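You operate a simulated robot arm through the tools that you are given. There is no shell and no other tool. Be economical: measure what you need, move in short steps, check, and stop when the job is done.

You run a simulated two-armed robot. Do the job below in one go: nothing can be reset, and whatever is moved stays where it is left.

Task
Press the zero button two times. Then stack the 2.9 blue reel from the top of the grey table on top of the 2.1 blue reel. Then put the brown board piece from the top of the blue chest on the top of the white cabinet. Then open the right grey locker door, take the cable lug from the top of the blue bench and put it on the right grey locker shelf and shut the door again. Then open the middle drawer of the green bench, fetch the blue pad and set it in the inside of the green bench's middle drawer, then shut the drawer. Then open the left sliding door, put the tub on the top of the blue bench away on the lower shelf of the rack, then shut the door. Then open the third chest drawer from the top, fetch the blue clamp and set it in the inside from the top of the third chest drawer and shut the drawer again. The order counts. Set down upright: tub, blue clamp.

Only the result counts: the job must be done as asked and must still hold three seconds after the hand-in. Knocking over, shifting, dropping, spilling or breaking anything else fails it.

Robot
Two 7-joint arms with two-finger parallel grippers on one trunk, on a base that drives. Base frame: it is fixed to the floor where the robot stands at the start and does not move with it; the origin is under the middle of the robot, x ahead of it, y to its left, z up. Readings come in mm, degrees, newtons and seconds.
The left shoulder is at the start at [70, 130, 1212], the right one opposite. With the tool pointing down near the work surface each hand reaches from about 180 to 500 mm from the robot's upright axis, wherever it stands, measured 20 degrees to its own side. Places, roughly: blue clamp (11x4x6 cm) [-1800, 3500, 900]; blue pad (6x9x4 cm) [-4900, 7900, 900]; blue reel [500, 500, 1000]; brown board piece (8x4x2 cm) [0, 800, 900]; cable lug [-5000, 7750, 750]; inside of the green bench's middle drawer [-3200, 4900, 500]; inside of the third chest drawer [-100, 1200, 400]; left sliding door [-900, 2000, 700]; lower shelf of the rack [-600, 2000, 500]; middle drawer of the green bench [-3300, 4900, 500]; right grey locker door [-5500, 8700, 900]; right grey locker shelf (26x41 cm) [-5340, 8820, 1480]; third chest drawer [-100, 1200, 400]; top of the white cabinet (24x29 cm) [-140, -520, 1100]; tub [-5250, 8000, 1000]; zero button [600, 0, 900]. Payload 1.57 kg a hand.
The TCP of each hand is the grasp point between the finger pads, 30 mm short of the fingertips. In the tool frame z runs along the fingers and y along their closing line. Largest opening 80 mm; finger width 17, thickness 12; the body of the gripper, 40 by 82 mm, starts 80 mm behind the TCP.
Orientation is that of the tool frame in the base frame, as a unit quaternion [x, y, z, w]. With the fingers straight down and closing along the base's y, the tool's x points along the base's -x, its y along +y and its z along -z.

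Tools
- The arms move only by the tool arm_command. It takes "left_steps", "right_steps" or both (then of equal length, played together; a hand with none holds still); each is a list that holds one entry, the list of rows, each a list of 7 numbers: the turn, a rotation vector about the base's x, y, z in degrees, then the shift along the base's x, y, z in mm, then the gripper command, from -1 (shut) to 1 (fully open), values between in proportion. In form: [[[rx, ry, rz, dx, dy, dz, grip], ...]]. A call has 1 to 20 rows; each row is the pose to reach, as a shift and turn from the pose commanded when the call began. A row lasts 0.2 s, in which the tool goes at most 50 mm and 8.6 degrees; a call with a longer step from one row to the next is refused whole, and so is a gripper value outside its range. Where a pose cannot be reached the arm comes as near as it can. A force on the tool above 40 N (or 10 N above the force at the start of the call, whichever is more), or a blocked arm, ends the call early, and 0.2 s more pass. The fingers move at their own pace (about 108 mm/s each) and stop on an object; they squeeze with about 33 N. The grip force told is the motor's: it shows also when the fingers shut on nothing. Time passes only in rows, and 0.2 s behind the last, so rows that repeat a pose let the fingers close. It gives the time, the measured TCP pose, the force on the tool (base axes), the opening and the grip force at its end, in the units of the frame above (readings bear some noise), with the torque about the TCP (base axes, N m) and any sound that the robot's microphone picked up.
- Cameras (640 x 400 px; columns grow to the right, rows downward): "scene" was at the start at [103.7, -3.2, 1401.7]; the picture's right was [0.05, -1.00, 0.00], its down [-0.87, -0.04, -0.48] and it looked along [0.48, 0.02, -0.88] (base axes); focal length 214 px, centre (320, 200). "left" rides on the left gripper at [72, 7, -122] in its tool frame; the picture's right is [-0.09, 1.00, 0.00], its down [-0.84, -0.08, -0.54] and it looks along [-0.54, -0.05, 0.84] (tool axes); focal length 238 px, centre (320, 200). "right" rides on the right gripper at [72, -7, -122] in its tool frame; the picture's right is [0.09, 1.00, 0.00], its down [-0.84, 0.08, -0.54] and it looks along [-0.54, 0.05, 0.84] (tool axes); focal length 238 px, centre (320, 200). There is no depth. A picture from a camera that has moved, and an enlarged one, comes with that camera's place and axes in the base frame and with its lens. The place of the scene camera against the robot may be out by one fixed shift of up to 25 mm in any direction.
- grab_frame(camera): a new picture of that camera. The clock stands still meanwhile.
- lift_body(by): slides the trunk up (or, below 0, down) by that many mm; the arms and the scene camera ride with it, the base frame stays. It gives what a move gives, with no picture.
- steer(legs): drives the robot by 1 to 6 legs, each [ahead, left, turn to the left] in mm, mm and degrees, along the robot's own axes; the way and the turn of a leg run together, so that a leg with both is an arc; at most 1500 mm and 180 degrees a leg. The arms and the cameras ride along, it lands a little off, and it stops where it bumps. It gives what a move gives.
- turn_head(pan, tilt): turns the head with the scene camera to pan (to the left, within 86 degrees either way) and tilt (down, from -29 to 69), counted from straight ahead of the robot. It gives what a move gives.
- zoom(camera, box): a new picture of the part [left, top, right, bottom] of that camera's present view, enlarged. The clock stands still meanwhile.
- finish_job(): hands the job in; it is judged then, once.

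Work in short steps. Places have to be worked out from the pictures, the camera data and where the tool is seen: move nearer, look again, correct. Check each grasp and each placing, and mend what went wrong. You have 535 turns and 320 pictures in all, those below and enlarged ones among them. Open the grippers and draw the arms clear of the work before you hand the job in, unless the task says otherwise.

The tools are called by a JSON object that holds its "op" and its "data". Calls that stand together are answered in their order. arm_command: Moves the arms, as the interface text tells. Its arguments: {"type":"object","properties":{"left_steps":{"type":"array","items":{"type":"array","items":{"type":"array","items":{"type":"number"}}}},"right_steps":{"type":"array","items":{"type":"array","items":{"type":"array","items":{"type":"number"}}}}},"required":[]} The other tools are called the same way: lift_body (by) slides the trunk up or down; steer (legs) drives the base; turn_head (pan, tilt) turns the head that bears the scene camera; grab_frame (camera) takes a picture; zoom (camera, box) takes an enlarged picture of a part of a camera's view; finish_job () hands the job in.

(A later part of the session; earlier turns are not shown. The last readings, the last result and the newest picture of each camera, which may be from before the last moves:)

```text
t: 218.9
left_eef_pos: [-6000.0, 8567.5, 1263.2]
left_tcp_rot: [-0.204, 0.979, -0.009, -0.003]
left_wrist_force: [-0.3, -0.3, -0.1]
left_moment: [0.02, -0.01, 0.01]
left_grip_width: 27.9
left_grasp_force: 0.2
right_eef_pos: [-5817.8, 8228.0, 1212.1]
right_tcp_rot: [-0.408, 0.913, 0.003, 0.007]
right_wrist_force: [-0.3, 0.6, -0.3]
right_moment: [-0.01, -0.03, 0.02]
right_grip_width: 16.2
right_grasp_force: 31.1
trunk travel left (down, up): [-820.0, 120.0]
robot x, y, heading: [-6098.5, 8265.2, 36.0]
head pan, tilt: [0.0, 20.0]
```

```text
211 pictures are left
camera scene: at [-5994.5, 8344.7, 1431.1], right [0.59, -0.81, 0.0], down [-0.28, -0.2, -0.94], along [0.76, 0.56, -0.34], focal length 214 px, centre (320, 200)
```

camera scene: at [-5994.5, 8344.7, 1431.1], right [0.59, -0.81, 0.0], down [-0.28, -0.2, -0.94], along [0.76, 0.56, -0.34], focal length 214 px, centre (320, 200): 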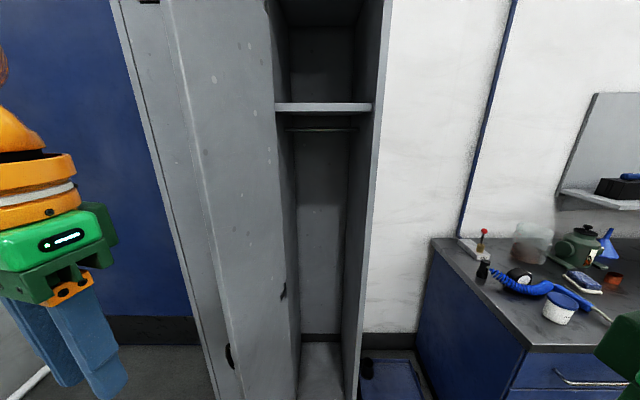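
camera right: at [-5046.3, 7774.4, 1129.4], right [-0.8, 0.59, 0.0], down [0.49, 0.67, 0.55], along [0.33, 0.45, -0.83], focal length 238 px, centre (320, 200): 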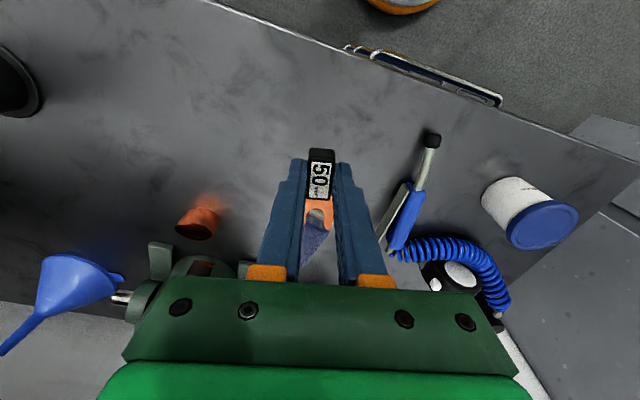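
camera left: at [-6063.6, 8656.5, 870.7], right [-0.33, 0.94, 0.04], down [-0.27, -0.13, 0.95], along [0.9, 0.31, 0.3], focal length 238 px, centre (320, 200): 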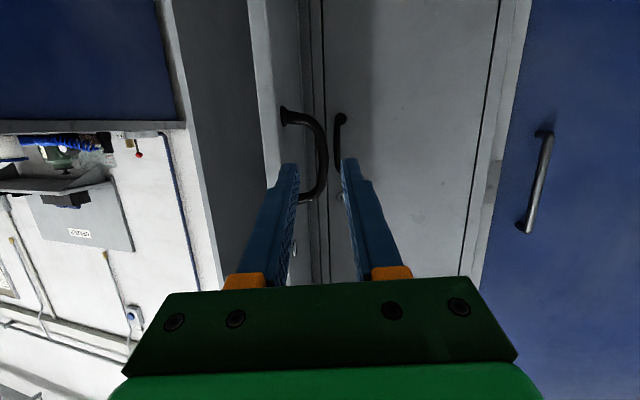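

The shelf is visible at z about 1478, spanning the opening, and the door stands at about 120°. I tuck the left hand back, raise the trunk, and tilt the right hand forward and up.

{"op": "lift_body", "data": {"by": 115}}

{"op": "arm_command", "data": {"left_steps": [[[0, 0, 0, -8, -6, 0, -0.3], [0, 0, 0, -16, -12, 0, -0.3], [0, 0, 0, -24, -18, 0, -0.3], [0, 0, 0, -32, -24, 0, -0.3], [0, 0, 0, -40, -30, 0, -0.3], [0, 0, 0, -48, -36, 0, -0.3], [0, 0, 0, -56, -42, 0, -0.3], [0, 0, 0, -64, -48, 0, -0.3], [0, 0, 0, -72, -54, 0, -0.3], [0, 0, 0, -80, -60, 0, -0.3], [0, 0, 0, -80, -60, 0, -0.3], [0, 0, 0, -80, -60, 0, -0.3], [0, 0, 0, -80, -60, 0, -0.3]]], "right_steps": [[[3.7, -3.3, 0, 8, 16, 19, -1], [7.4, -6.7, 0, 17, 32, 38, -1], [11.1, -10, 0, 25, 48, 57, -1], [14.8, -13.4, 0, 34, 64, 76, -1], [18.5, -16.7, 0, 42, 80, 95, -1], [22.3, -20, 0, 51, 96, 114, -1], [26, -23.4, 0, 59, 112, 133, -1], [29.7, -26.7, 0, 68, 128, 152, -1], [33.4, -30, 0, 76, 144, 171, -1], [37.1, -33.4, 0, 85, 160, 190, -1], [40.8, -36.7, 0, 93, 176, 209, -1], [44.6, -40.1, 0, 101, 191, 228, -1], [44.6, -40.1, 0, 101, 191, 228, -1]]]}}

{"op": "grab_frame", "data": {"camera": "right"}}

{"op": "grab_frame", "data": {"camera": "scene"}}

```text
t: 220.3
left_eef_pos: [-5999.1, 8567.9, 1378.6]
left_tcp_rot: [-0.205, 0.979, -0.01, -0.002]
left_wrist_force: [1.2, -0.4, -0.1]
left_moment: [0.02, -0.01, 0.0]
left_grip_width: 27.9
left_grasp_force: 0.0
right_eef_pos: [-5817.3, 8228.1, 1328.1]
right_tcp_rot: [-0.408, 0.913, 0.003, 0.007]
right_wrist_force: [-0.3, 0.5, -1.5]
right_moment: [-0.02, -0.01, 0.0]
right_grip_width: 15.7
right_grasp_force: 31.9
trunk travel left (down, up): [-935.0, 5.0]
robot x, y, heading: [-6098.8, 8265.6, 36.1]
head pan, tilt: [0.0, 20.0]
```

```text
t: 223.1
left_eef_pos: [-6079.9, 8507.2, 1377.1]
left_tcp_rot: [-0.204, 0.979, -0.01, -0.003]
left_wrist_force: [0.2, 0.2, -0.2]
left_moment: [0.0, -0.02, 0.03]
left_grip_width: 27.9
left_grasp_force: 0.1
right_eef_pos: [-5716.9, 8418.2, 1556.8]
right_tcp_rot: [-0.351, 0.788, 0.205, 0.463]
right_wrist_force: [0.1, 0.2, -0.1]
right_moment: [-0.02, -0.01, -0.02]
right_grip_width: 16.0
right_grasp_force: 31.3
trunk travel left (down, up): [-935.0, 5.0]
robot x, y, heading: [-6098.2, 8269.4, 36.2]
head pan, tilt: [0.0, 20.0]
```

```text
210 pictures are left
camera right: at [-5806.4, 8308.8, 1552.4], right [-0.77, 0.63, -0.08], down [-0.1, 0.0, 0.99], along [0.63, 0.77, 0.06], focal length 238 px, centre (320, 200)
```

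right: 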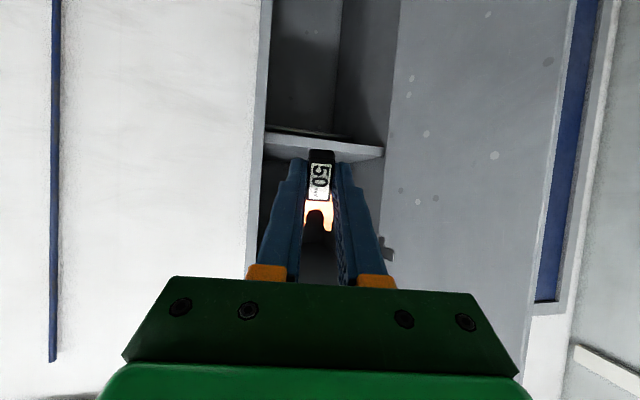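

```text
209 pictures are left
camera scene: at [-5994.8, 8345.1, 1546.2], right [0.59, -0.81, 0.0], down [-0.28, -0.2, -0.94], along [0.76, 0.56, -0.34], focal length 214 px, centre (320, 200)
```

scene: 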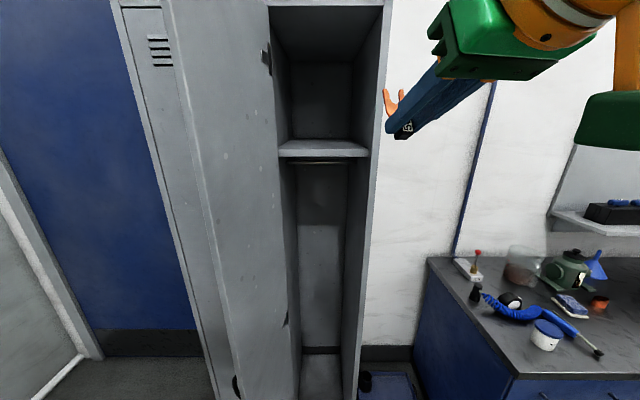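

The lug is held with the fork up. I drive 255 mm ahead and 20 mm left; the hand will then be just before the shelf opening.

{"op": "steer", "data": {"legs": [[255, 20, 0]]}}

{"op": "arm_command", "data": {"right_steps": [[[0, 0, 0, -12, 16, 0, -1], [0, 0, 0, -24, 32, 0, -1], [0, 0, 0, -38, 52, 0, -1], [0, 0, 0, -38, 52, 0, -1]]]}}

{"op": "grab_frame", "data": {"camera": "right"}}

{"op": "grab_frame", "data": {"camera": "scene"}}

```text
t: 225.0
left_eef_pos: [-5885.5, 8674.3, 1377.1]
left_tcp_rot: [-0.204, 0.979, -0.009, 0.0]
left_wrist_force: [0.2, 0.8, -0.8]
left_moment: [0.02, 0.02, -0.01]
left_grip_width: 28.0
left_grasp_force: 0.1
right_eef_pos: [-5521.6, 8584.5, 1557.1]
right_tcp_rot: [-0.351, 0.787, 0.206, 0.463]
right_wrist_force: [0.4, -0.2, -0.7]
right_moment: [0.0, 0.0, 0.01]
right_grip_width: 16.3
right_grasp_force: 32.0
trunk travel left (down, up): [-935.0, 5.0]
robot x, y, heading: [-5903.1, 8431.3, 36.5]
head pan, tilt: [0.0, 20.0]
```

```text
t: 226.0
left_eef_pos: [-5883.3, 8675.9, 1377.4]
left_tcp_rot: [-0.204, 0.979, -0.009, -0.002]
left_wrist_force: [0.0, 0.2, 0.4]
left_moment: [0.03, 0.0, 0.0]
left_grip_width: 28.0
left_grasp_force: 0.2
right_eef_pos: [-5558.3, 8638.2, 1556.7]
right_tcp_rot: [-0.35, 0.788, 0.206, 0.464]
right_wrist_force: [0.5, -0.4, 0.2]
right_moment: [0.01, -0.02, 0.01]
right_grip_width: 16.1
right_grasp_force: 31.3
trunk travel left (down, up): [-935.0, 5.0]
robot x, y, heading: [-5899.6, 8434.8, 36.2]
head pan, tilt: [0.0, 20.0]
```

```text
208 pictures are left
camera right: at [-5648.8, 8528.7, 1551.8], right [-0.77, 0.63, -0.08], down [-0.1, 0.0, 0.99], along [0.63, 0.77, 0.06], focal length 238 px, centre (320, 200)
```

right: 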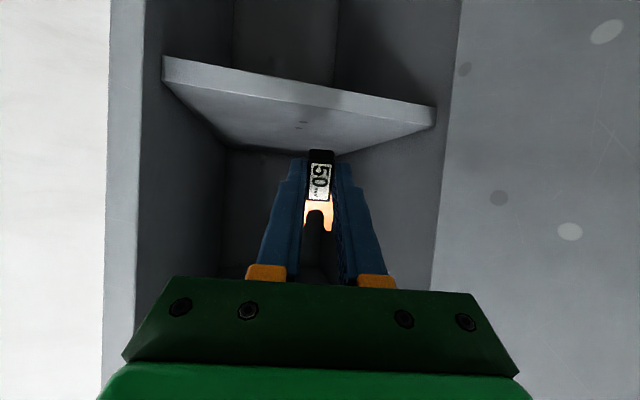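

```text
207 pictures are left
camera scene: at [-5798.5, 8513.3, 1546.1], right [0.59, -0.81, 0.0], down [-0.28, -0.2, -0.94], along [0.76, 0.55, -0.34], focal length 214 px, centre (320, 200)
```

scene: 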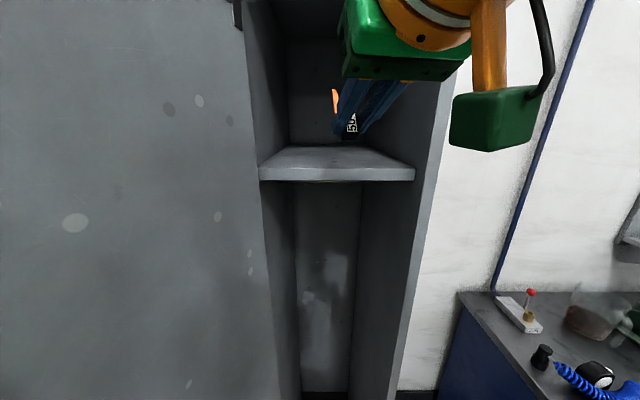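

The hand is centred on the opening, above the shelf. I move it 165 mm into the locker.

{"op": "arm_command", "data": {"right_steps": [[[0, 0, 0, 20, 15, 0, -1], [0, 0, 0, 40, 29, 0, -1], [0, 0, 0, 60, 44, 0, -1], [0, 0, 0, 80, 58, 0, -1], [0, 0, 0, 100, 73, 0, -1], [0, 0, 0, 118, 86, 0, -1], [0, 0, 0, 132, 98, 0, -1], [0, 0, 0, 132, 98, 0, -1]]]}}

{"op": "grab_frame", "data": {"camera": "right"}}

{"op": "grab_frame", "data": {"camera": "scene"}}

```text
t: 227.8
left_eef_pos: [-5882.8, 8674.1, 1377.5]
left_tcp_rot: [-0.205, 0.979, -0.008, -0.003]
left_wrist_force: [0.2, -0.4, -0.3]
left_moment: [0.0, -0.01, 0.01]
left_grip_width: 28.0
left_grasp_force: 0.0
right_eef_pos: [-5463.5, 8698.8, 1511.3]
right_tcp_rot: [-0.351, 0.787, 0.207, 0.463]
right_wrist_force: [0.3, -0.2, -0.2]
right_moment: [-0.05, -0.01, 0.01]
right_grip_width: 16.0
right_grasp_force: 31.2
right hand out of reach, approached as far as the arm can: row 3, 4, 5, 6, 7, 8
trunk travel left (down, up): [-935.0, 5.0]
robot x, y, heading: [-5906.1, 8434.0, 36.2]
head pan, tilt: [0.0, 20.0]
```

```text
206 pictures are left
camera right: at [-5553.4, 8589.1, 1508.0], right [-0.77, 0.63, -0.08], down [-0.1, 0.0, 0.99], along [0.63, 0.77, 0.06], focal length 238 px, centre (320, 200)
```

right: 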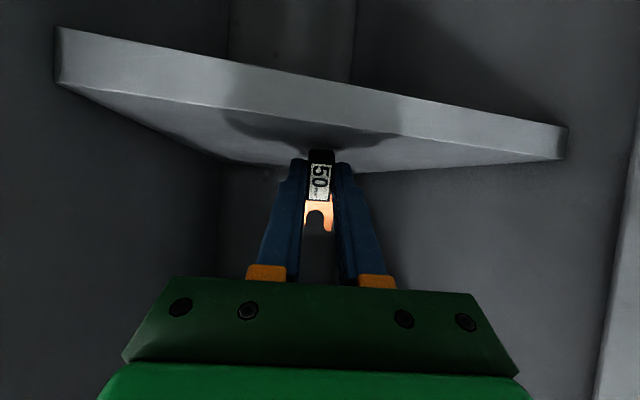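

```text
205 pictures are left
camera scene: at [-5798.4, 8512.0, 1546.2], right [0.59, -0.81, 0.0], down [-0.28, -0.2, -0.94], along [0.76, 0.55, -0.34], focal length 214 px, centre (320, 200)
```

scene: 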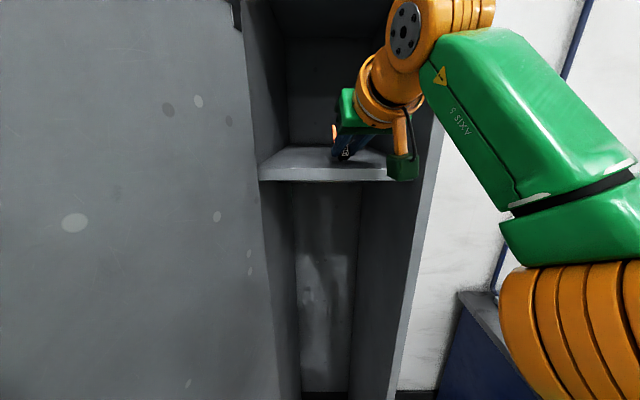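

The arm reaches its limit about 40 mm inside, at z 1511 just over the shelf. I drive 35 mm further in for margin.

{"op": "steer", "data": {"legs": [[35, 0, 0]]}}

{"op": "grab_frame", "data": {"camera": "right"}}

{"op": "zoom", "data": {"camera": "scene", "box": [240, 60, 460, 200]}}

```text
t: 228.7
left_eef_pos: [-5876.9, 8680.7, 1378.4]
left_tcp_rot: [-0.201, 0.98, -0.008, -0.001]
left_wrist_force: [-11.6, -7.2, 1.6]
left_moment: [0.82, -1.37, -0.26]
left_grip_width: 27.9
left_grasp_force: 0.1
right_eef_pos: [-5457.1, 8707.1, 1515.5]
right_tcp_rot: [-0.352, 0.784, 0.208, 0.467]
right_wrist_force: [0.0, 0.5, -0.7]
right_moment: [0.01, -0.01, -0.01]
right_grip_width: 15.9
right_grasp_force: 31.6
trunk travel left (down, up): [-935.0, 5.0]
robot x, y, heading: [-5884.6, 8448.4, 36.5]
head pan, tilt: [0.0, 20.0]
stopped in leg 1: the force on the tool passed its limit at 59 N (the readings are from after the stop); the commanded pose is now the measured one
```

```text
204 pictures are left
camera right: at [-5546.5, 8597.6, 1511.5], right [-0.77, 0.63, -0.08], down [-0.11, 0.0, 0.99], along [0.63, 0.78, 0.07], focal length 238 px, centre (320, 200)
```

right: 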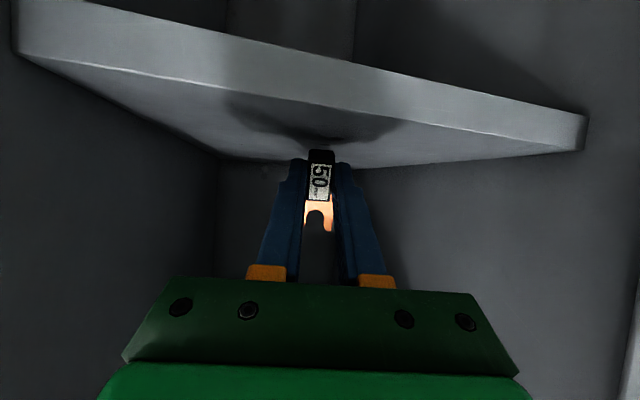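

```text
2.86 times, centred on (350, 130) of scene
camera zoom: at [-5791.7, 8519.8, 1547.4], right [0.59, -0.81, 0.0], down [-0.27, -0.2, -0.94], along [0.76, 0.56, -0.33], focal length 613 px, centre (234, 400)
```

zoom: 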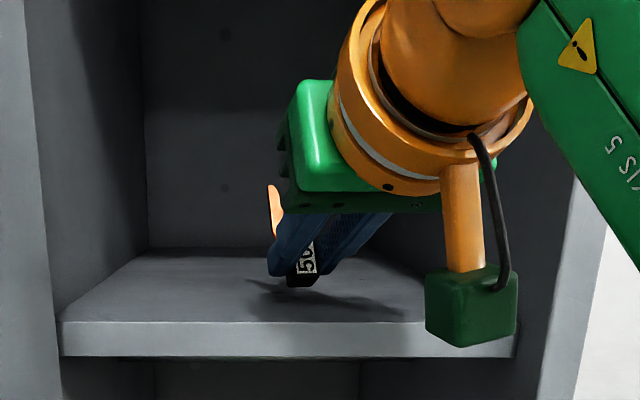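

The left hand brushed the open door; I pull it back a little. Then I lower the lug slowly to the shelf.

{"op": "arm_command", "data": {"left_steps": [[[0, 0, 0, -10, -8, 0, -0.3], [0, 0, 0, -20, -16, 0, -0.3], [0, 0, 0, -30, -24, 0, -0.3], [0, 0, 0, -40, -32, 0, -0.3], [0, 0, 0, -40, -32, 0, -0.3]]], "right_steps": [[[0, 0, 0, 0, 0, -4, -1], [0, 0, 0, 0, 0, -7, -1], [0, 0, 0, 0, 0, -10, -1], [0, 0, 0, 0, 0, -12, -1], [0, 0, 0, 0, 0, -14, -1]]]}}

{"op": "zoom", "data": {"camera": "scene", "box": [240, 60, 460, 200]}}

```text
t: 230.0
left_eef_pos: [-5900.3, 8653.1, 1362.2]
left_tcp_rot: [-0.201, 0.98, -0.009, -0.003]
left_wrist_force: [-0.2, 0.3, 0.3]
left_moment: [-0.01, -0.02, 0.01]
left_grip_width: 28.2
left_grasp_force: 0.0
left hand out of reach, approached as far as the arm can: row 1, 2, 3, 4, 5
right_eef_pos: [-5448.4, 8711.3, 1500.5]
right_tcp_rot: [-0.351, 0.784, 0.21, 0.468]
right_wrist_force: [-0.7, 0.7, 8.7]
right_moment: [0.1, -0.14, 0.0]
right_grip_width: 16.2
right_grasp_force: 30.9
trunk travel left (down, up): [-935.0, 5.0]
robot x, y, heading: [-5883.1, 8446.9, 36.3]
head pan, tilt: [0.0, 20.0]
stopped in row 5 (right hand): the force on the tool passed its limit at 41 N (the readings are from after the stop); the commanded pose is now the measured one
```

```text
2.86 times, centred on (350, 130) of scene
camera zoom: at [-5783.6, 8524.6, 1546.0], right [0.59, -0.81, 0.0], down [-0.27, -0.2, -0.94], along [0.76, 0.56, -0.34], focal length 613 px, centre (234, 400)
```

zoom: 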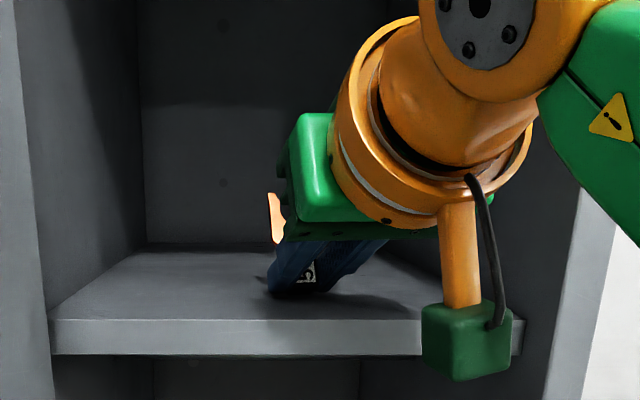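

The lug's end rests on the shelf and it leans inward. I open the fingers and look.

{"op": "arm_command", "data": {"right_steps": [[[0, 0, 0, 0, 0, 1, -0.4], [0, 0, 0, 0, 0, 1, -0.2], [0, 0, 0, 0, 0, 1, 0.2], [0, 0, 0, 0, 0, 1, 0.4], [0, 0, 0, 0, 0, 1, 0.4]]]}}

{"op": "grab_frame", "data": {"camera": "right"}}

{"op": "zoom", "data": {"camera": "scene", "box": [240, 60, 460, 200]}}

```text
t: 231.2
left_eef_pos: [-5897.9, 8653.2, 1363.0]
left_tcp_rot: [-0.201, 0.98, -0.008, -0.005]
left_wrist_force: [-0.5, 0.2, 0.6]
left_moment: [0.01, -0.02, -0.01]
left_grip_width: 28.2
left_grasp_force: 0.0
right_eef_pos: [-5446.7, 8711.3, 1502.6]
right_tcp_rot: [-0.351, 0.785, 0.208, 0.466]
right_wrist_force: [-1.7, -1.0, 0.0]
right_moment: [-0.03, -0.04, -0.01]
right_grip_width: 55.7
right_grasp_force: 0.0
trunk travel left (down, up): [-935.0, 5.0]
robot x, y, heading: [-5885.8, 8449.4, 36.0]
head pan, tilt: [0.0, 20.0]
```

```text
201 pictures are left
camera right: at [-5536.7, 8602.9, 1496.7], right [-0.77, 0.63, -0.08], down [-0.11, 0.0, 0.99], along [0.63, 0.78, 0.07], focal length 238 px, centre (320, 200)
```

right: 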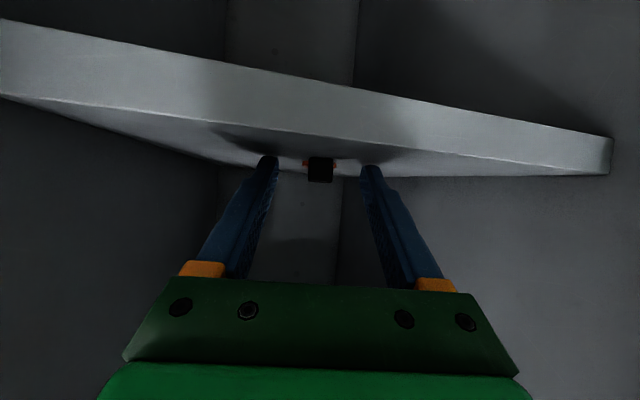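

```text
2.86 times, centred on (350, 130) of scene
camera zoom: at [-5782.2, 8525.4, 1546.4], right [0.59, -0.81, 0.0], down [-0.27, -0.2, -0.94], along [0.76, 0.56, -0.34], focal length 613 px, centre (234, 400)
```

zoom: 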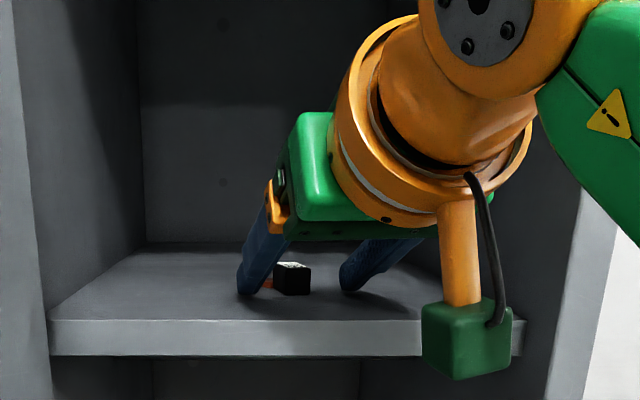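

The lug lies flat on the shelf, fork inward. I lift the fingers and back the robot out.

{"op": "arm_command", "data": {"right_steps": [[[0, 0, 0, -3, -2, 10, 0.4], [0, 0, 0, -8, -6, 22, 0.4], [0, 0, 0, -20, -14, 30, 0.4], [0, 0, 0, -35, -25, 35, 0.4], [0, 0, 0, -35, -25, 35, 0.4]]]}}

{"op": "steer", "data": {"legs": [[-300, 0, 0]]}}

{"op": "grab_frame", "data": {"camera": "scene"}}

```text
t: 232.4
left_eef_pos: [-5896.1, 8654.1, 1362.9]
left_tcp_rot: [-0.2, 0.98, -0.009, -0.005]
left_wrist_force: [1.2, -0.3, -0.1]
left_moment: [-0.04, 0.0, 0.01]
left_grip_width: 28.3
left_grasp_force: 0.1
right_eef_pos: [-5480.3, 8689.1, 1535.9]
right_tcp_rot: [-0.351, 0.786, 0.208, 0.465]
right_wrist_force: [-1.0, 1.1, 0.0]
right_moment: [0.04, 0.0, -0.01]
right_grip_width: 56.0
right_grasp_force: 0.0
trunk travel left (down, up): [-935.0, 5.0]
robot x, y, heading: [-5885.8, 8448.7, 36.2]
head pan, tilt: [0.0, 20.0]
```

```text
t: 234.4
left_eef_pos: [-6133.3, 8480.4, 1362.6]
left_tcp_rot: [-0.2, 0.98, -0.01, -0.007]
left_wrist_force: [0.0, -0.6, -0.6]
left_moment: [0.02, 0.04, 0.02]
left_grip_width: 28.1
left_grasp_force: 0.0
right_eef_pos: [-5715.0, 8514.7, 1534.9]
right_tcp_rot: [-0.351, 0.786, 0.208, 0.464]
right_wrist_force: [0.5, 0.6, 0.4]
right_moment: [-0.01, 0.04, 0.0]
right_grip_width: 56.1
right_grasp_force: 0.1
trunk travel left (down, up): [-935.0, 5.0]
robot x, y, heading: [-6124.3, 8271.1, 36.0]
head pan, tilt: [0.0, 20.0]
```

```text
199 pictures are left
camera scene: at [-6017.1, 8353.0, 1545.7], right [0.59, -0.81, 0.0], down [-0.28, -0.2, -0.94], along [0.76, 0.55, -0.35], focal length 214 px, centre (320, 200)
```

scene: 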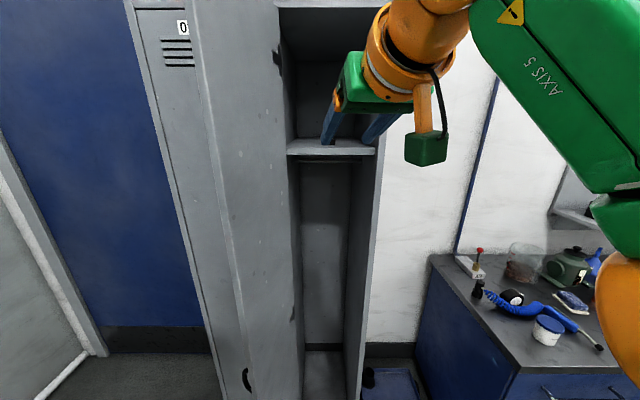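

Next is shutting the door. First I fold the right hand back down and tuck it in, then lower the trunk.

{"op": "arm_command", "data": {"right_steps": [[[-3.7, 3.3, 0, -11, -23, -12, 0.4], [-7.4, 6.7, 0, -22, -47, -25, 0.4], [-11.1, 10, 0, -32, -70, -40, 0.4], [-14.8, 13.4, 0, -43, -94, -55, 0.4], [-18.5, 16.7, 0, -54, -117, -75, 0.4], [-22.3, 20, 0, -65, -140, -95, 0.4], [-26, 23.4, 0, -75, -164, -115, 0.4], [-29.7, 26.7, 0, -86, -187, -135, 0.4], [-33.4, 30, 0, -97, -210, -155, 0.4], [-37.1, 33.4, 0, -108, -234, -175, 0.4], [-40.8, 36.7, 0, -118, -257, -190, 0.4], [-44.6, 40.1, 0, -129, -280, -205, 0.4], [-44.6, 40.1, 0, -129, -280, -205, 0.4]]]}}

{"op": "lift_body", "data": {"by": -115}}

{"op": "grab_frame", "data": {"camera": "scene"}}

```text
t: 237.2
left_eef_pos: [-6138.4, 8477.9, 1362.5]
left_tcp_rot: [-0.2, 0.98, -0.008, -0.005]
left_wrist_force: [1.0, 0.0, -0.9]
left_moment: [0.01, 0.01, -0.01]
left_grip_width: 28.0
left_grasp_force: 0.1
right_eef_pos: [-5849.0, 8233.0, 1330.0]
right_tcp_rot: [-0.407, 0.913, 0.005, 0.01]
right_wrist_force: [0.6, -0.4, -0.3]
right_moment: [0.01, 0.02, 0.01]
right_grip_width: 56.1
right_grasp_force: 0.1
trunk travel left (down, up): [-935.0, 5.0]
robot x, y, heading: [-6127.1, 8270.6, 36.1]
head pan, tilt: [0.0, 20.0]
```

```text
t: 238.7
left_eef_pos: [-6137.7, 8477.8, 1246.2]
left_tcp_rot: [-0.2, 0.98, -0.009, -0.005]
left_wrist_force: [-0.5, -0.5, -0.1]
left_moment: [0.01, -0.01, 0.01]
left_grip_width: 28.1
left_grasp_force: 0.1
right_eef_pos: [-5848.2, 8233.6, 1216.3]
right_tcp_rot: [-0.407, 0.913, 0.005, 0.011]
right_wrist_force: [0.3, 1.0, 1.0]
right_moment: [0.01, 0.03, 0.01]
right_grip_width: 55.9
right_grasp_force: 0.0
trunk travel left (down, up): [-820.0, 120.0]
robot x, y, heading: [-6123.6, 8270.5, 36.2]
head pan, tilt: [0.0, 20.0]
```

```text
198 pictures are left
camera scene: at [-6021.0, 8350.3, 1431.2], right [0.59, -0.81, 0.0], down [-0.28, -0.2, -0.94], along [0.76, 0.56, -0.34], focal length 214 px, centre (320, 200)
```

scene: 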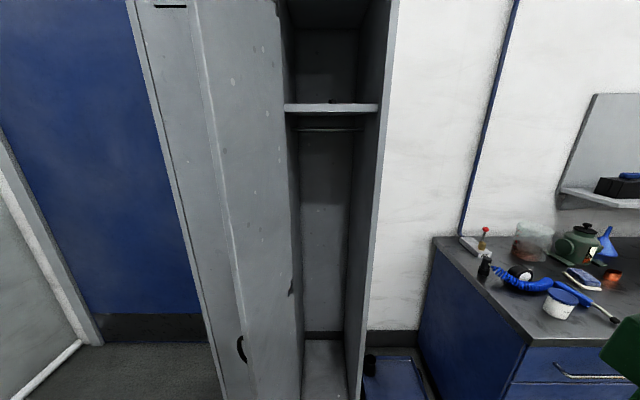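

The door's free edge is near f=440, l=10494 (about 114° open). I move left so the left hand can reach past its outer side, then extend that hand forward beside it.

{"op": "steer", "data": {"legs": [[0, 150, 0], [150, 0, 0]]}}

{"op": "arm_command", "data": {"left_steps": [[[0, 0, 0, 10, 18, -15, -1], [0, 0, 0, 22, 36, -30, -1], [0, 0, 0, 45, 58, -45, -1], [0, 0, 0, 70, 77, -60, -1], [0, 0, 0, 95, 95, -75, -1], [0, 0, 0, 120, 114, -90, -1], [0, 0, 0, 145, 132, -110, -1], [0, 0, 0, 170, 150, -130, -1], [0, 0, 0, 195, 168, -150, -1], [0, 0, 0, 215, 182, -170, -1], [0, 0, 0, 235, 196, -186, -1], [0, 0, 0, 235, 196, -186, -1]]]}}

{"op": "turn_head", "data": {"pan": 10, "tilt": 35}}

{"op": "grab_frame", "data": {"camera": "scene"}}

```text
t: 241.0
left_eef_pos: [-6110.5, 8686.9, 1248.3]
left_tcp_rot: [-0.199, 0.98, -0.009, -0.003]
left_wrist_force: [-1.0, 0.1, 0.0]
left_moment: [0.02, 0.01, -0.02]
left_grip_width: 28.0
left_grasp_force: 0.0
right_eef_pos: [-5819.1, 8441.1, 1217.0]
right_tcp_rot: [-0.407, 0.914, 0.005, 0.012]
right_wrist_force: [0.6, 0.2, -0.1]
right_moment: [0.0, 0.0, 0.01]
right_grip_width: 55.8
right_grasp_force: 0.1
trunk travel left (down, up): [-820.0, 120.0]
robot x, y, heading: [-6093.0, 8478.5, 36.0]
head pan, tilt: [0.0, 20.0]
```

```text
t: 243.6
left_eef_pos: [-5871.7, 8885.0, 1061.3]
left_tcp_rot: [-0.2, 0.98, -0.009, -0.005]
left_wrist_force: [-1.1, 0.4, 0.2]
left_moment: [-0.01, 0.0, -0.01]
left_grip_width: 0.0
left_grasp_force: 21.3
right_eef_pos: [-5816.5, 8442.7, 1215.3]
right_tcp_rot: [-0.407, 0.914, 0.005, 0.011]
right_wrist_force: [-0.3, 1.0, -0.4]
right_moment: [0.01, -0.01, 0.03]
right_grip_width: 55.9
right_grasp_force: 0.0
trunk travel left (down, up): [-820.0, 120.0]
robot x, y, heading: [-6093.8, 8484.1, 36.2]
head pan, tilt: [0.0, 20.0]
```

```text
t: 244.4
left_eef_pos: [-5871.3, 8884.7, 1061.2]
left_tcp_rot: [-0.2, 0.98, -0.008, -0.006]
left_wrist_force: [0.9, 0.1, -1.0]
left_moment: [0.02, -0.02, -0.03]
left_grip_width: 0.3
left_grasp_force: 21.1
right_eef_pos: [-5817.5, 8443.0, 1216.8]
right_tcp_rot: [-0.407, 0.913, 0.005, 0.012]
right_wrist_force: [-0.1, -0.3, 0.5]
right_moment: [-0.02, 0.01, 0.02]
right_grip_width: 56.1
right_grasp_force: 0.1
trunk travel left (down, up): [-820.0, 120.0]
robot x, y, heading: [-6094.7, 8482.3, 36.1]
head pan, tilt: [10.0, 35.0]
```

```text
197 pictures are left
camera scene: at [-6003.8, 8568.9, 1407.4], right [0.72, -0.69, 0.0], down [-0.4, -0.41, -0.82], along [0.57, 0.59, -0.57], focal length 214 px, centre (320, 200)
```

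scene: 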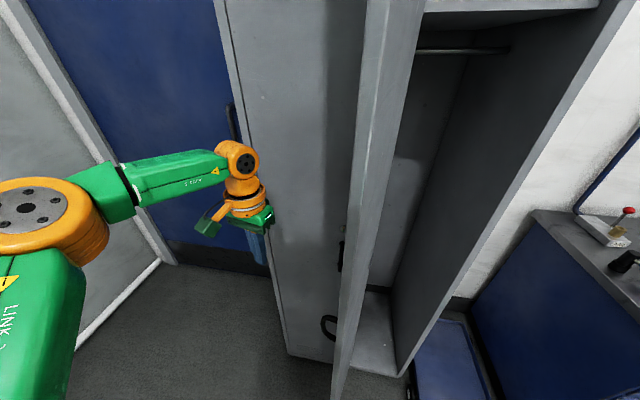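

The hand is left of the door. I drive right to push the door closed with the side of the hand.

{"op": "steer", "data": {"legs": [[0, -150, 0], [0, -100, 0]]}}

{"op": "grab_frame", "data": {"camera": "scene"}}

```text
t: 246.5
left_eef_pos: [-5729.1, 8688.0, 1060.8]
left_tcp_rot: [-0.2, 0.98, -0.011, -0.004]
left_wrist_force: [-1.3, 0.1, 0.0]
left_moment: [-0.05, -0.01, -0.05]
left_grip_width: 0.2
left_grasp_force: 21.3
right_eef_pos: [-5672.9, 8247.2, 1217.8]
right_tcp_rot: [-0.408, 0.913, 0.002, 0.011]
right_wrist_force: [0.4, 0.3, -0.1]
right_moment: [-0.05, -0.04, 0.03]
right_grip_width: 56.0
right_grasp_force: 0.0
trunk travel left (down, up): [-820.0, 120.0]
robot x, y, heading: [-5944.6, 8279.0, 36.3]
head pan, tilt: [10.0, 35.0]
```

```text
196 pictures are left
camera scene: at [-5860.9, 8373.6, 1407.2], right [0.72, -0.69, 0.01], down [-0.39, -0.42, -0.82], along [0.57, 0.59, -0.57], focal length 214 px, centre (320, 200)
```

scene: 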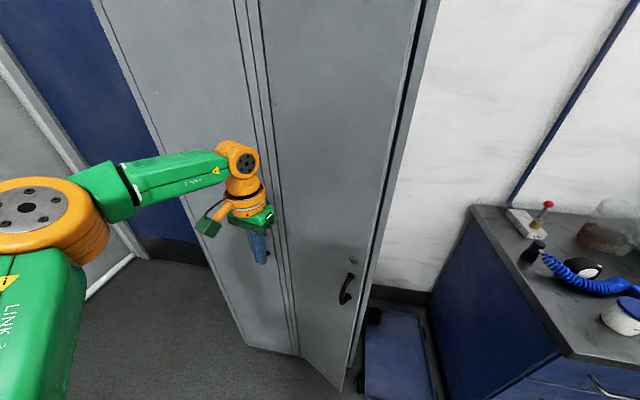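

The door swung on to about 25° by itself. I move right and push it shut with the hand near its handle side.

{"op": "steer", "data": {"legs": [[0, -185, 0], [110, 0, 0]]}}

{"op": "grab_frame", "data": {"camera": "scene"}}

```text
t: 248.8
left_eef_pos: [-5528.7, 8598.4, 1061.8]
left_tcp_rot: [-0.2, 0.98, -0.009, -0.004]
left_wrist_force: [-0.4, 0.0, -0.4]
left_moment: [0.0, 0.03, 0.02]
left_grip_width: 0.1
left_grasp_force: 21.0
right_eef_pos: [-5472.9, 8156.9, 1216.3]
right_tcp_rot: [-0.407, 0.913, 0.005, 0.011]
right_wrist_force: [0.1, -0.5, 0.7]
right_moment: [-0.03, -0.02, 0.01]
right_grip_width: 55.9
right_grasp_force: 0.0
trunk travel left (down, up): [-820.0, 120.0]
robot x, y, heading: [-5747.8, 8196.4, 35.9]
head pan, tilt: [10.0, 35.0]
```

```text
195 pictures are left
camera scene: at [-5660.4, 8283.0, 1407.4], right [0.72, -0.69, 0.0], down [-0.4, -0.41, -0.82], along [0.57, 0.59, -0.57], focal length 214 px, centre (320, 200)
```

scene: 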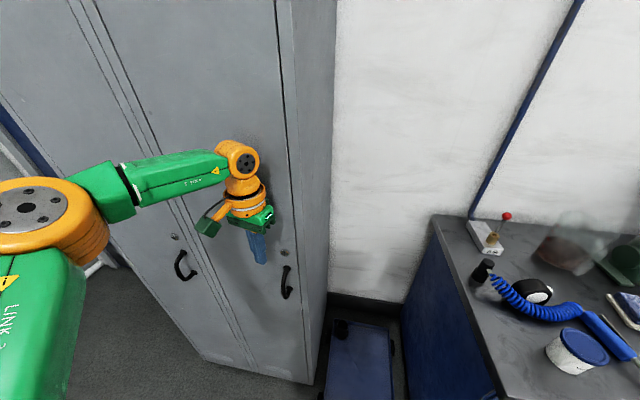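

It looks shut or nearly so. I press on until there is resistance to be sure.

{"op": "steer", "data": {"legs": [[60, 0, 0]]}}

{"op": "zoom", "data": {"camera": "scene", "box": [200, 0, 360, 400]}}

```text
t: 249.7
left_eef_pos: [-5522.8, 8603.1, 1064.6]
left_tcp_rot: [-0.2, 0.98, -0.011, -0.008]
left_wrist_force: [-12.0, -9.6, 5.3]
left_moment: [1.28, -1.56, 0.13]
left_grip_width: 0.0
left_grasp_force: 21.1
right_eef_pos: [-5464.6, 8162.7, 1218.4]
right_tcp_rot: [-0.408, 0.913, 0.006, 0.015]
right_wrist_force: [-0.2, -0.2, 0.8]
right_moment: [0.01, -0.03, -0.01]
right_grip_width: 56.2
right_grasp_force: 0.1
trunk travel left (down, up): [-820.0, 120.0]
robot x, y, heading: [-5734.6, 8205.3, 36.4]
head pan, tilt: [10.0, 35.0]
stopped in leg 1: the force on the tool passed its limit at 65 N (the readings are from after the stop); the commanded pose is now the measured one
```

```text
1.00 times, centred on (280, 200) of scene (not enlarged: the box is as wide or as high as the picture)
camera zoom: at [-5653.4, 8287.1, 1408.6], right [0.72, -0.69, 0.0], down [-0.39, -0.41, -0.82], along [0.57, 0.6, -0.57], focal length 214 px, centre (360, 200)
```

zoom: 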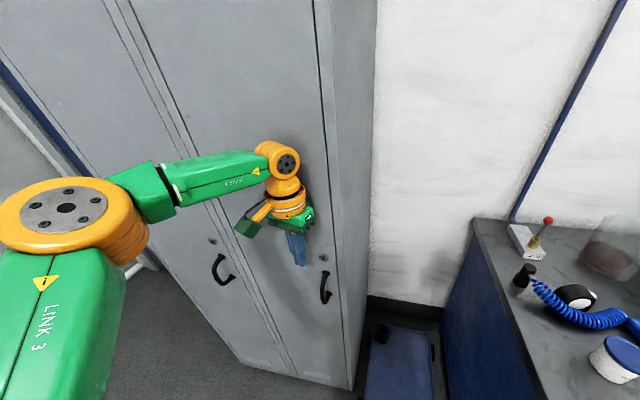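

Firm resistance means the door is against its stop. I back away and check the seam.

{"op": "steer", "data": {"legs": [[-120, 0, 0]]}}

{"op": "turn_head", "data": {"pan": 0, "tilt": 15}}

{"op": "grab_frame", "data": {"camera": "scene"}}

```text
t: 250.9
left_eef_pos: [-5610.5, 8539.8, 1058.9]
left_tcp_rot: [-0.2, 0.98, -0.013, -0.013]
left_wrist_force: [-0.5, 0.3, -0.7]
left_moment: [-0.03, 0.02, -0.02]
left_grip_width: 0.0
left_grasp_force: 21.4
right_eef_pos: [-5550.3, 8102.1, 1215.7]
right_tcp_rot: [-0.408, 0.913, 0.005, 0.009]
right_wrist_force: [0.2, 0.7, 0.8]
right_moment: [-0.01, 0.01, -0.02]
right_grip_width: 56.2
right_grasp_force: 0.0
trunk travel left (down, up): [-820.0, 120.0]
robot x, y, heading: [-5830.9, 8138.4, 36.3]
head pan, tilt: [10.0, 35.0]
```

```text
t: 251.7
left_eef_pos: [-5613.4, 8536.1, 1061.0]
left_tcp_rot: [-0.201, 0.98, -0.012, -0.011]
left_wrist_force: [-0.1, -0.1, 0.6]
left_moment: [0.02, -0.01, -0.03]
left_grip_width: 0.0
left_grasp_force: 21.0
right_eef_pos: [-5552.9, 8099.5, 1217.2]
right_tcp_rot: [-0.409, 0.913, 0.004, 0.011]
right_wrist_force: [0.8, -1.0, 0.3]
right_moment: [0.05, -0.03, 0.02]
right_grip_width: 56.2
right_grasp_force: 0.0
trunk travel left (down, up): [-820.0, 120.0]
robot x, y, heading: [-5830.5, 8138.2, 36.1]
head pan, tilt: [0.0, 15.0]
```

```text
193 pictures are left
camera scene: at [-5727.0, 8215.3, 1439.4], right [0.59, -0.81, 0.0], down [-0.21, -0.15, -0.97], along [0.78, 0.57, -0.26], focal length 214 px, centre (320, 200)
```

scene: 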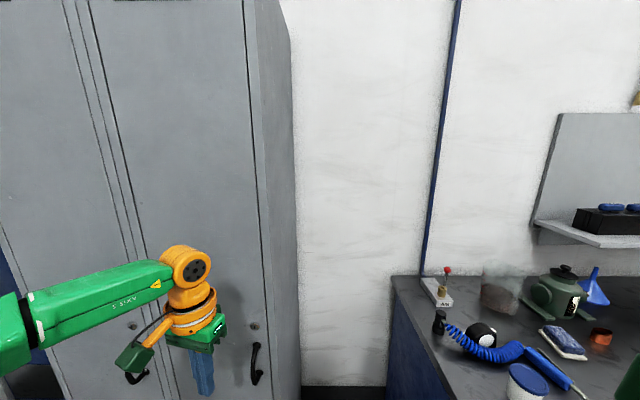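

The locker door is shut. Next, the green bench's middle drawer near [-3300, 4900, 500]: I tuck the left hand, back into the lane and slide right along it.

{"op": "arm_command", "data": {"left_steps": [[[0, 0, 0, -20, -14, 15, -1], [0, 0, 0, -42, -28, 30, -1], [0, 0, 0, -64, -43, 45, -1], [0, 0, 0, -86, -58, 60, -1], [0, 0, 0, -108, -73, 75, -1], [0, 0, 0, -130, -88, 95, -1], [0, 0, 0, -152, -103, 115, -1], [0, 0, 0, -175, -118, 140, -1], [0, 0, 0, -175, -118, 150, -1]]]}}

{"op": "steer", "data": {"legs": [[-400, 0, 0], [0, -1400, 0], [0, -1400, 0], [0, -1000, 0]]}}

{"op": "turn_head", "data": {"pan": -20, "tilt": 25}}

{"op": "grab_frame", "data": {"camera": "scene"}}

```text
t: 253.7
left_eef_pos: [-5788.4, 8418.9, 1210.6]
left_tcp_rot: [-0.2, 0.98, -0.013, -0.012]
left_wrist_force: [-0.2, -0.3, -0.5]
left_moment: [0.03, 0.0, 0.02]
left_grip_width: 0.0
left_grasp_force: 21.7
right_eef_pos: [-5552.2, 8100.0, 1215.3]
right_tcp_rot: [-0.409, 0.913, 0.005, 0.011]
right_wrist_force: [0.3, -0.6, 0.5]
right_moment: [0.03, 0.02, 0.02]
right_grip_width: 56.3
right_grasp_force: 0.0
trunk travel left (down, up): [-820.0, 120.0]
robot x, y, heading: [-5832.4, 8137.0, 36.2]
head pan, tilt: [0.0, 15.0]
```

```text
t: 274.3
left_eef_pos: [-3855.1, 5104.4, 1210.5]
left_tcp_rot: [-0.201, 0.979, -0.012, -0.011]
left_wrist_force: [0.2, -0.4, 0.0]
left_moment: [-0.04, -0.02, 0.01]
left_grip_width: 0.0
left_grasp_force: 21.1
right_eef_pos: [-3620.1, 4784.8, 1217.3]
right_tcp_rot: [-0.409, 0.912, 0.006, 0.011]
right_wrist_force: [-0.3, 0.0, 0.4]
right_moment: [-0.02, -0.03, 0.02]
right_grip_width: 56.0
right_grasp_force: 0.1
trunk travel left (down, up): [-820.0, 120.0]
robot x, y, heading: [-3896.7, 4822.0, 36.5]
head pan, tilt: [0.0, 15.0]
```

```text
t: 275.1
left_eef_pos: [-3854.6, 5103.3, 1210.4]
left_tcp_rot: [-0.201, 0.979, -0.012, -0.011]
left_wrist_force: [0.5, -0.2, 0.6]
left_moment: [0.03, 0.01, 0.01]
left_grip_width: 0.1
left_grasp_force: 21.4
right_eef_pos: [-3620.7, 4782.9, 1215.8]
right_tcp_rot: [-0.409, 0.912, 0.005, 0.01]
right_wrist_force: [0.4, -0.1, 0.9]
right_moment: [-0.02, 0.0, -0.04]
right_grip_width: 55.9
right_grasp_force: 0.0
trunk travel left (down, up): [-820.0, 120.0]
robot x, y, heading: [-3896.4, 4820.3, 36.7]
head pan, tilt: [-20.0, 25.0]
```

```text
192 pictures are left
camera scene: at [-3779.6, 4870.2, 1423.1], right [0.28, -0.96, 0.0], down [-0.41, -0.12, -0.91], along [0.87, 0.26, -0.42], focal length 214 px, centre (320, 200)
```

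scene: 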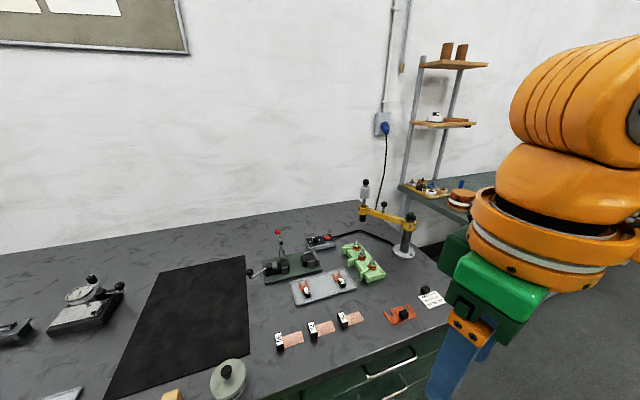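

The green bench's drawers are at its right end, below the top. I look further down.

{"op": "turn_head", "data": {"pan": -25, "tilt": 55}}

{"op": "grab_frame", "data": {"camera": "scene"}}

```text
t: 276.1
left_eef_pos: [-3854.9, 5103.5, 1210.8]
left_tcp_rot: [-0.201, 0.979, -0.012, -0.011]
left_wrist_force: [-0.2, -0.1, 0.1]
left_moment: [0.01, 0.02, 0.0]
left_grip_width: 0.0
left_grasp_force: 21.1
right_eef_pos: [-3620.1, 4783.3, 1217.2]
right_tcp_rot: [-0.409, 0.912, 0.005, 0.011]
right_wrist_force: [-0.6, -0.4, 0.7]
right_moment: [-0.01, 0.03, 0.03]
right_grip_width: 55.9
right_grasp_force: 0.1
trunk travel left (down, up): [-820.0, 120.0]
robot x, y, heading: [-3896.7, 4822.6, 36.3]
head pan, tilt: [-25.0, 55.0]
```

```text
191 pictures are left
camera scene: at [-3797.4, 4858.6, 1379.1], right [0.2, -0.98, 0.0], down [-0.8, -0.16, -0.57], along [0.56, 0.11, -0.82], focal length 214 px, centre (320, 200)
```

scene: 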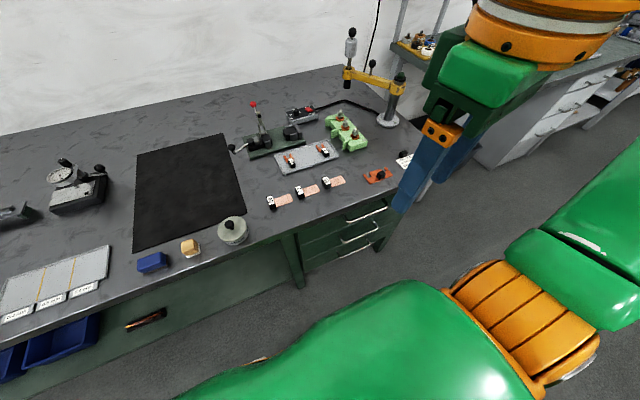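

Three drawers with bar handles sit at the right end of the bench. I back off, slide right and lower the trunk to see the middle one square on.

{"op": "steer", "data": {"legs": [[-170, -200, 0]]}}

{"op": "lift_body", "data": {"by": -450}}

{"op": "turn_head", "data": {"pan": 0, "tilt": 30}}

{"op": "grab_frame", "data": {"camera": "scene"}}

```text
t: 277.9
left_eef_pos: [-3872.2, 4842.6, 1210.2]
left_tcp_rot: [-0.201, 0.979, -0.013, -0.011]
left_wrist_force: [-0.3, 0.5, 0.4]
left_moment: [-0.01, 0.01, 0.02]
left_grip_width: 0.3
left_grasp_force: 21.9
right_eef_pos: [-3636.6, 4523.2, 1216.3]
right_tcp_rot: [-0.409, 0.913, 0.004, 0.011]
right_wrist_force: [-0.1, 1.6, 0.6]
right_moment: [-0.03, 0.01, 0.01]
right_grip_width: 55.9
right_grasp_force: 0.1
trunk travel left (down, up): [-820.0, 120.0]
robot x, y, heading: [-3912.2, 4557.1, 36.8]
head pan, tilt: [-25.0, 55.0]
```

```text
refused: -450 is not a number from -400 to 400
```

```text
t: 278.8
left_eef_pos: [-3872.4, 4838.5, 1211.3]
left_tcp_rot: [-0.201, 0.979, -0.012, -0.011]
left_wrist_force: [-0.2, 0.2, 0.1]
left_moment: [0.04, -0.02, 0.03]
left_grip_width: 0.0
left_grasp_force: 21.7
right_eef_pos: [-3636.8, 4519.4, 1217.7]
right_tcp_rot: [-0.409, 0.913, 0.005, 0.011]
right_wrist_force: [0.1, 0.3, 0.3]
right_moment: [-0.02, -0.01, 0.02]
right_grip_width: 56.2
right_grasp_force: 0.1
trunk travel left (down, up): [-820.0, 120.0]
robot x, y, heading: [-3912.8, 4555.5, 36.5]
head pan, tilt: [0.0, 30.0]
```

```text
190 pictures are left
camera scene: at [-3812.6, 4634.0, 1415.1], right [0.59, -0.8, 0.0], down [-0.4, -0.3, -0.87], along [0.7, 0.51, -0.5], focal length 214 px, centre (320, 200)
```

scene: 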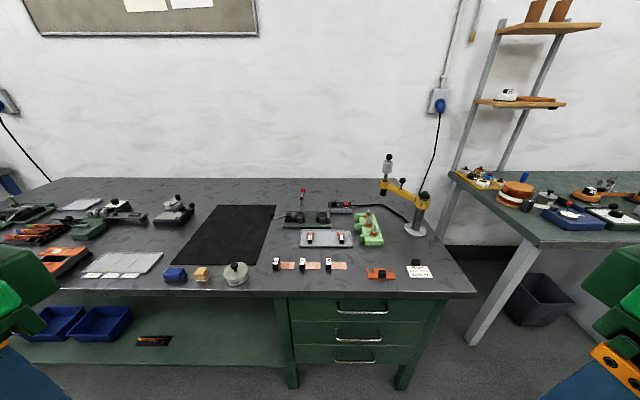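

The middle handle triangulates to [-3378, 4773, 580], about 560 mm ahead and 139 mm right. I lower the trunk 450 mm.

{"op": "lift_body", "data": {"by": -400}}

{"op": "lift_body", "data": {"by": -50}}

{"op": "arm_command", "data": {"right_steps": [[[4.7, -6.1, -1, 12, 5, 0, 0.4], [9.4, -12.2, -2, 24, 10, 0, 0.4], [14, -18.2, -3, 36, 15, 0, 0.4], [18.8, -24.3, -4, 48, 20, -10, 0.4], [23.5, -30.4, -5, 60, 25, -20, 0.4], [28, -36.4, -6, 72, 30, -35, 0.4], [32.9, -42.5, -7, 84, 35, -50, 0.4], [37.6, -48.6, -8, 96, 40, -70, 0.4], [42.3, -54.7, -9, 108, 45, -90, 0.4], [47, -60.7, -10, 120, 50, -110, 0.4], [51.7, -66.8, -11, 130, 55, -130, 0.4], [56, -72.4, -11, 135, 60, -150, 0.4], [56, -72.4, -11, 135, 60, -150, 0.4]]]}}

{"op": "grab_frame", "data": {"camera": "right"}}

{"op": "grab_frame", "data": {"camera": "scene"}}

```text
t: 282.6
left_eef_pos: [-3871.9, 4839.6, 810.9]
left_tcp_rot: [-0.201, 0.98, -0.012, -0.011]
left_wrist_force: [-0.8, -0.7, 0.1]
left_moment: [0.01, 0.02, 0.01]
left_grip_width: 0.1
left_grasp_force: 20.9
right_eef_pos: [-3637.1, 4520.9, 816.3]
right_tcp_rot: [-0.409, 0.912, 0.005, 0.012]
right_wrist_force: [-0.2, -0.1, -0.4]
right_moment: [-0.03, 0.03, -0.02]
right_grip_width: 56.1
right_grasp_force: 0.0
trunk travel left (down, up): [-420.0, 520.0]
robot x, y, heading: [-3917.1, 4556.7, 36.6]
head pan, tilt: [0.0, 30.0]
```

```text
t: 283.6
left_eef_pos: [-3872.4, 4839.5, 760.6]
left_tcp_rot: [-0.202, 0.979, -0.013, -0.011]
left_wrist_force: [0.1, 0.1, 0.4]
left_moment: [-0.01, -0.01, -0.01]
left_grip_width: 0.1
left_grasp_force: 21.6
right_eef_pos: [-3637.3, 4520.6, 766.6]
right_tcp_rot: [-0.409, 0.912, 0.005, 0.011]
right_wrist_force: [0.3, 0.0, 0.2]
right_moment: [0.0, 0.01, 0.0]
right_grip_width: 56.1
right_grasp_force: 0.0
trunk travel left (down, up): [-370.0, 570.0]
robot x, y, heading: [-3913.2, 4555.4, 36.9]
head pan, tilt: [0.0, 30.0]
```

```text
t: 286.4
left_eef_pos: [-3872.8, 4839.6, 761.0]
left_tcp_rot: [-0.202, 0.979, -0.012, -0.011]
left_wrist_force: [0.0, 0.0, -0.4]
left_moment: [0.03, 0.0, 0.02]
left_grip_width: 0.0
left_grasp_force: 21.6
right_eef_pos: [-3414.8, 4537.7, 666.6]
right_tcp_rot: [-0.205, 0.66, 0.171, 0.702]
right_wrist_force: [-0.8, 0.8, 0.6]
right_moment: [0.0, 0.0, -0.04]
right_grip_width: 55.9
right_grasp_force: 0.0
right hand out of reach, approached as far as the arm can: row 6, 7, 8, 9, 10, 11, 12, 13
trunk travel left (down, up): [-370.0, 570.0]
robot x, y, heading: [-3914.9, 4556.7, 36.5]
head pan, tilt: [0.0, 30.0]
```

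```text
189 pictures are left
camera right: at [-3510.8, 4466.9, 589.1], right [-0.5, 0.85, -0.15], down [-0.56, -0.19, 0.81], along [0.66, 0.49, 0.57], focal length 238 px, centre (320, 200)
```

right: 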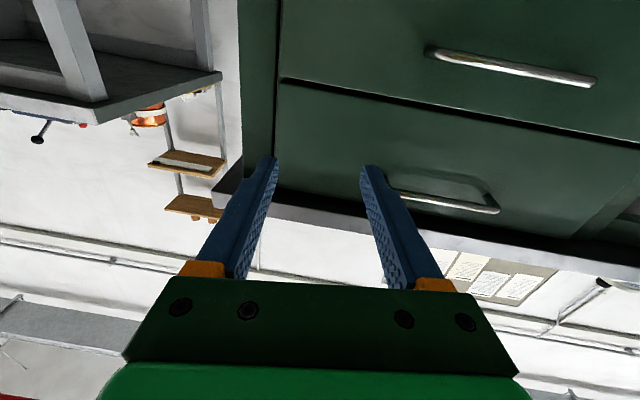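

```text
188 pictures are left
camera scene: at [-3812.6, 4634.9, 965.1], right [0.6, -0.8, 0.0], down [-0.4, -0.3, -0.87], along [0.7, 0.52, -0.5], focal length 214 px, centre (320, 200)
```

scene: 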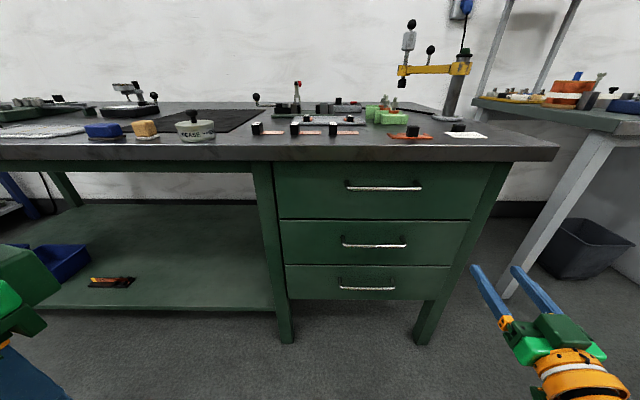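

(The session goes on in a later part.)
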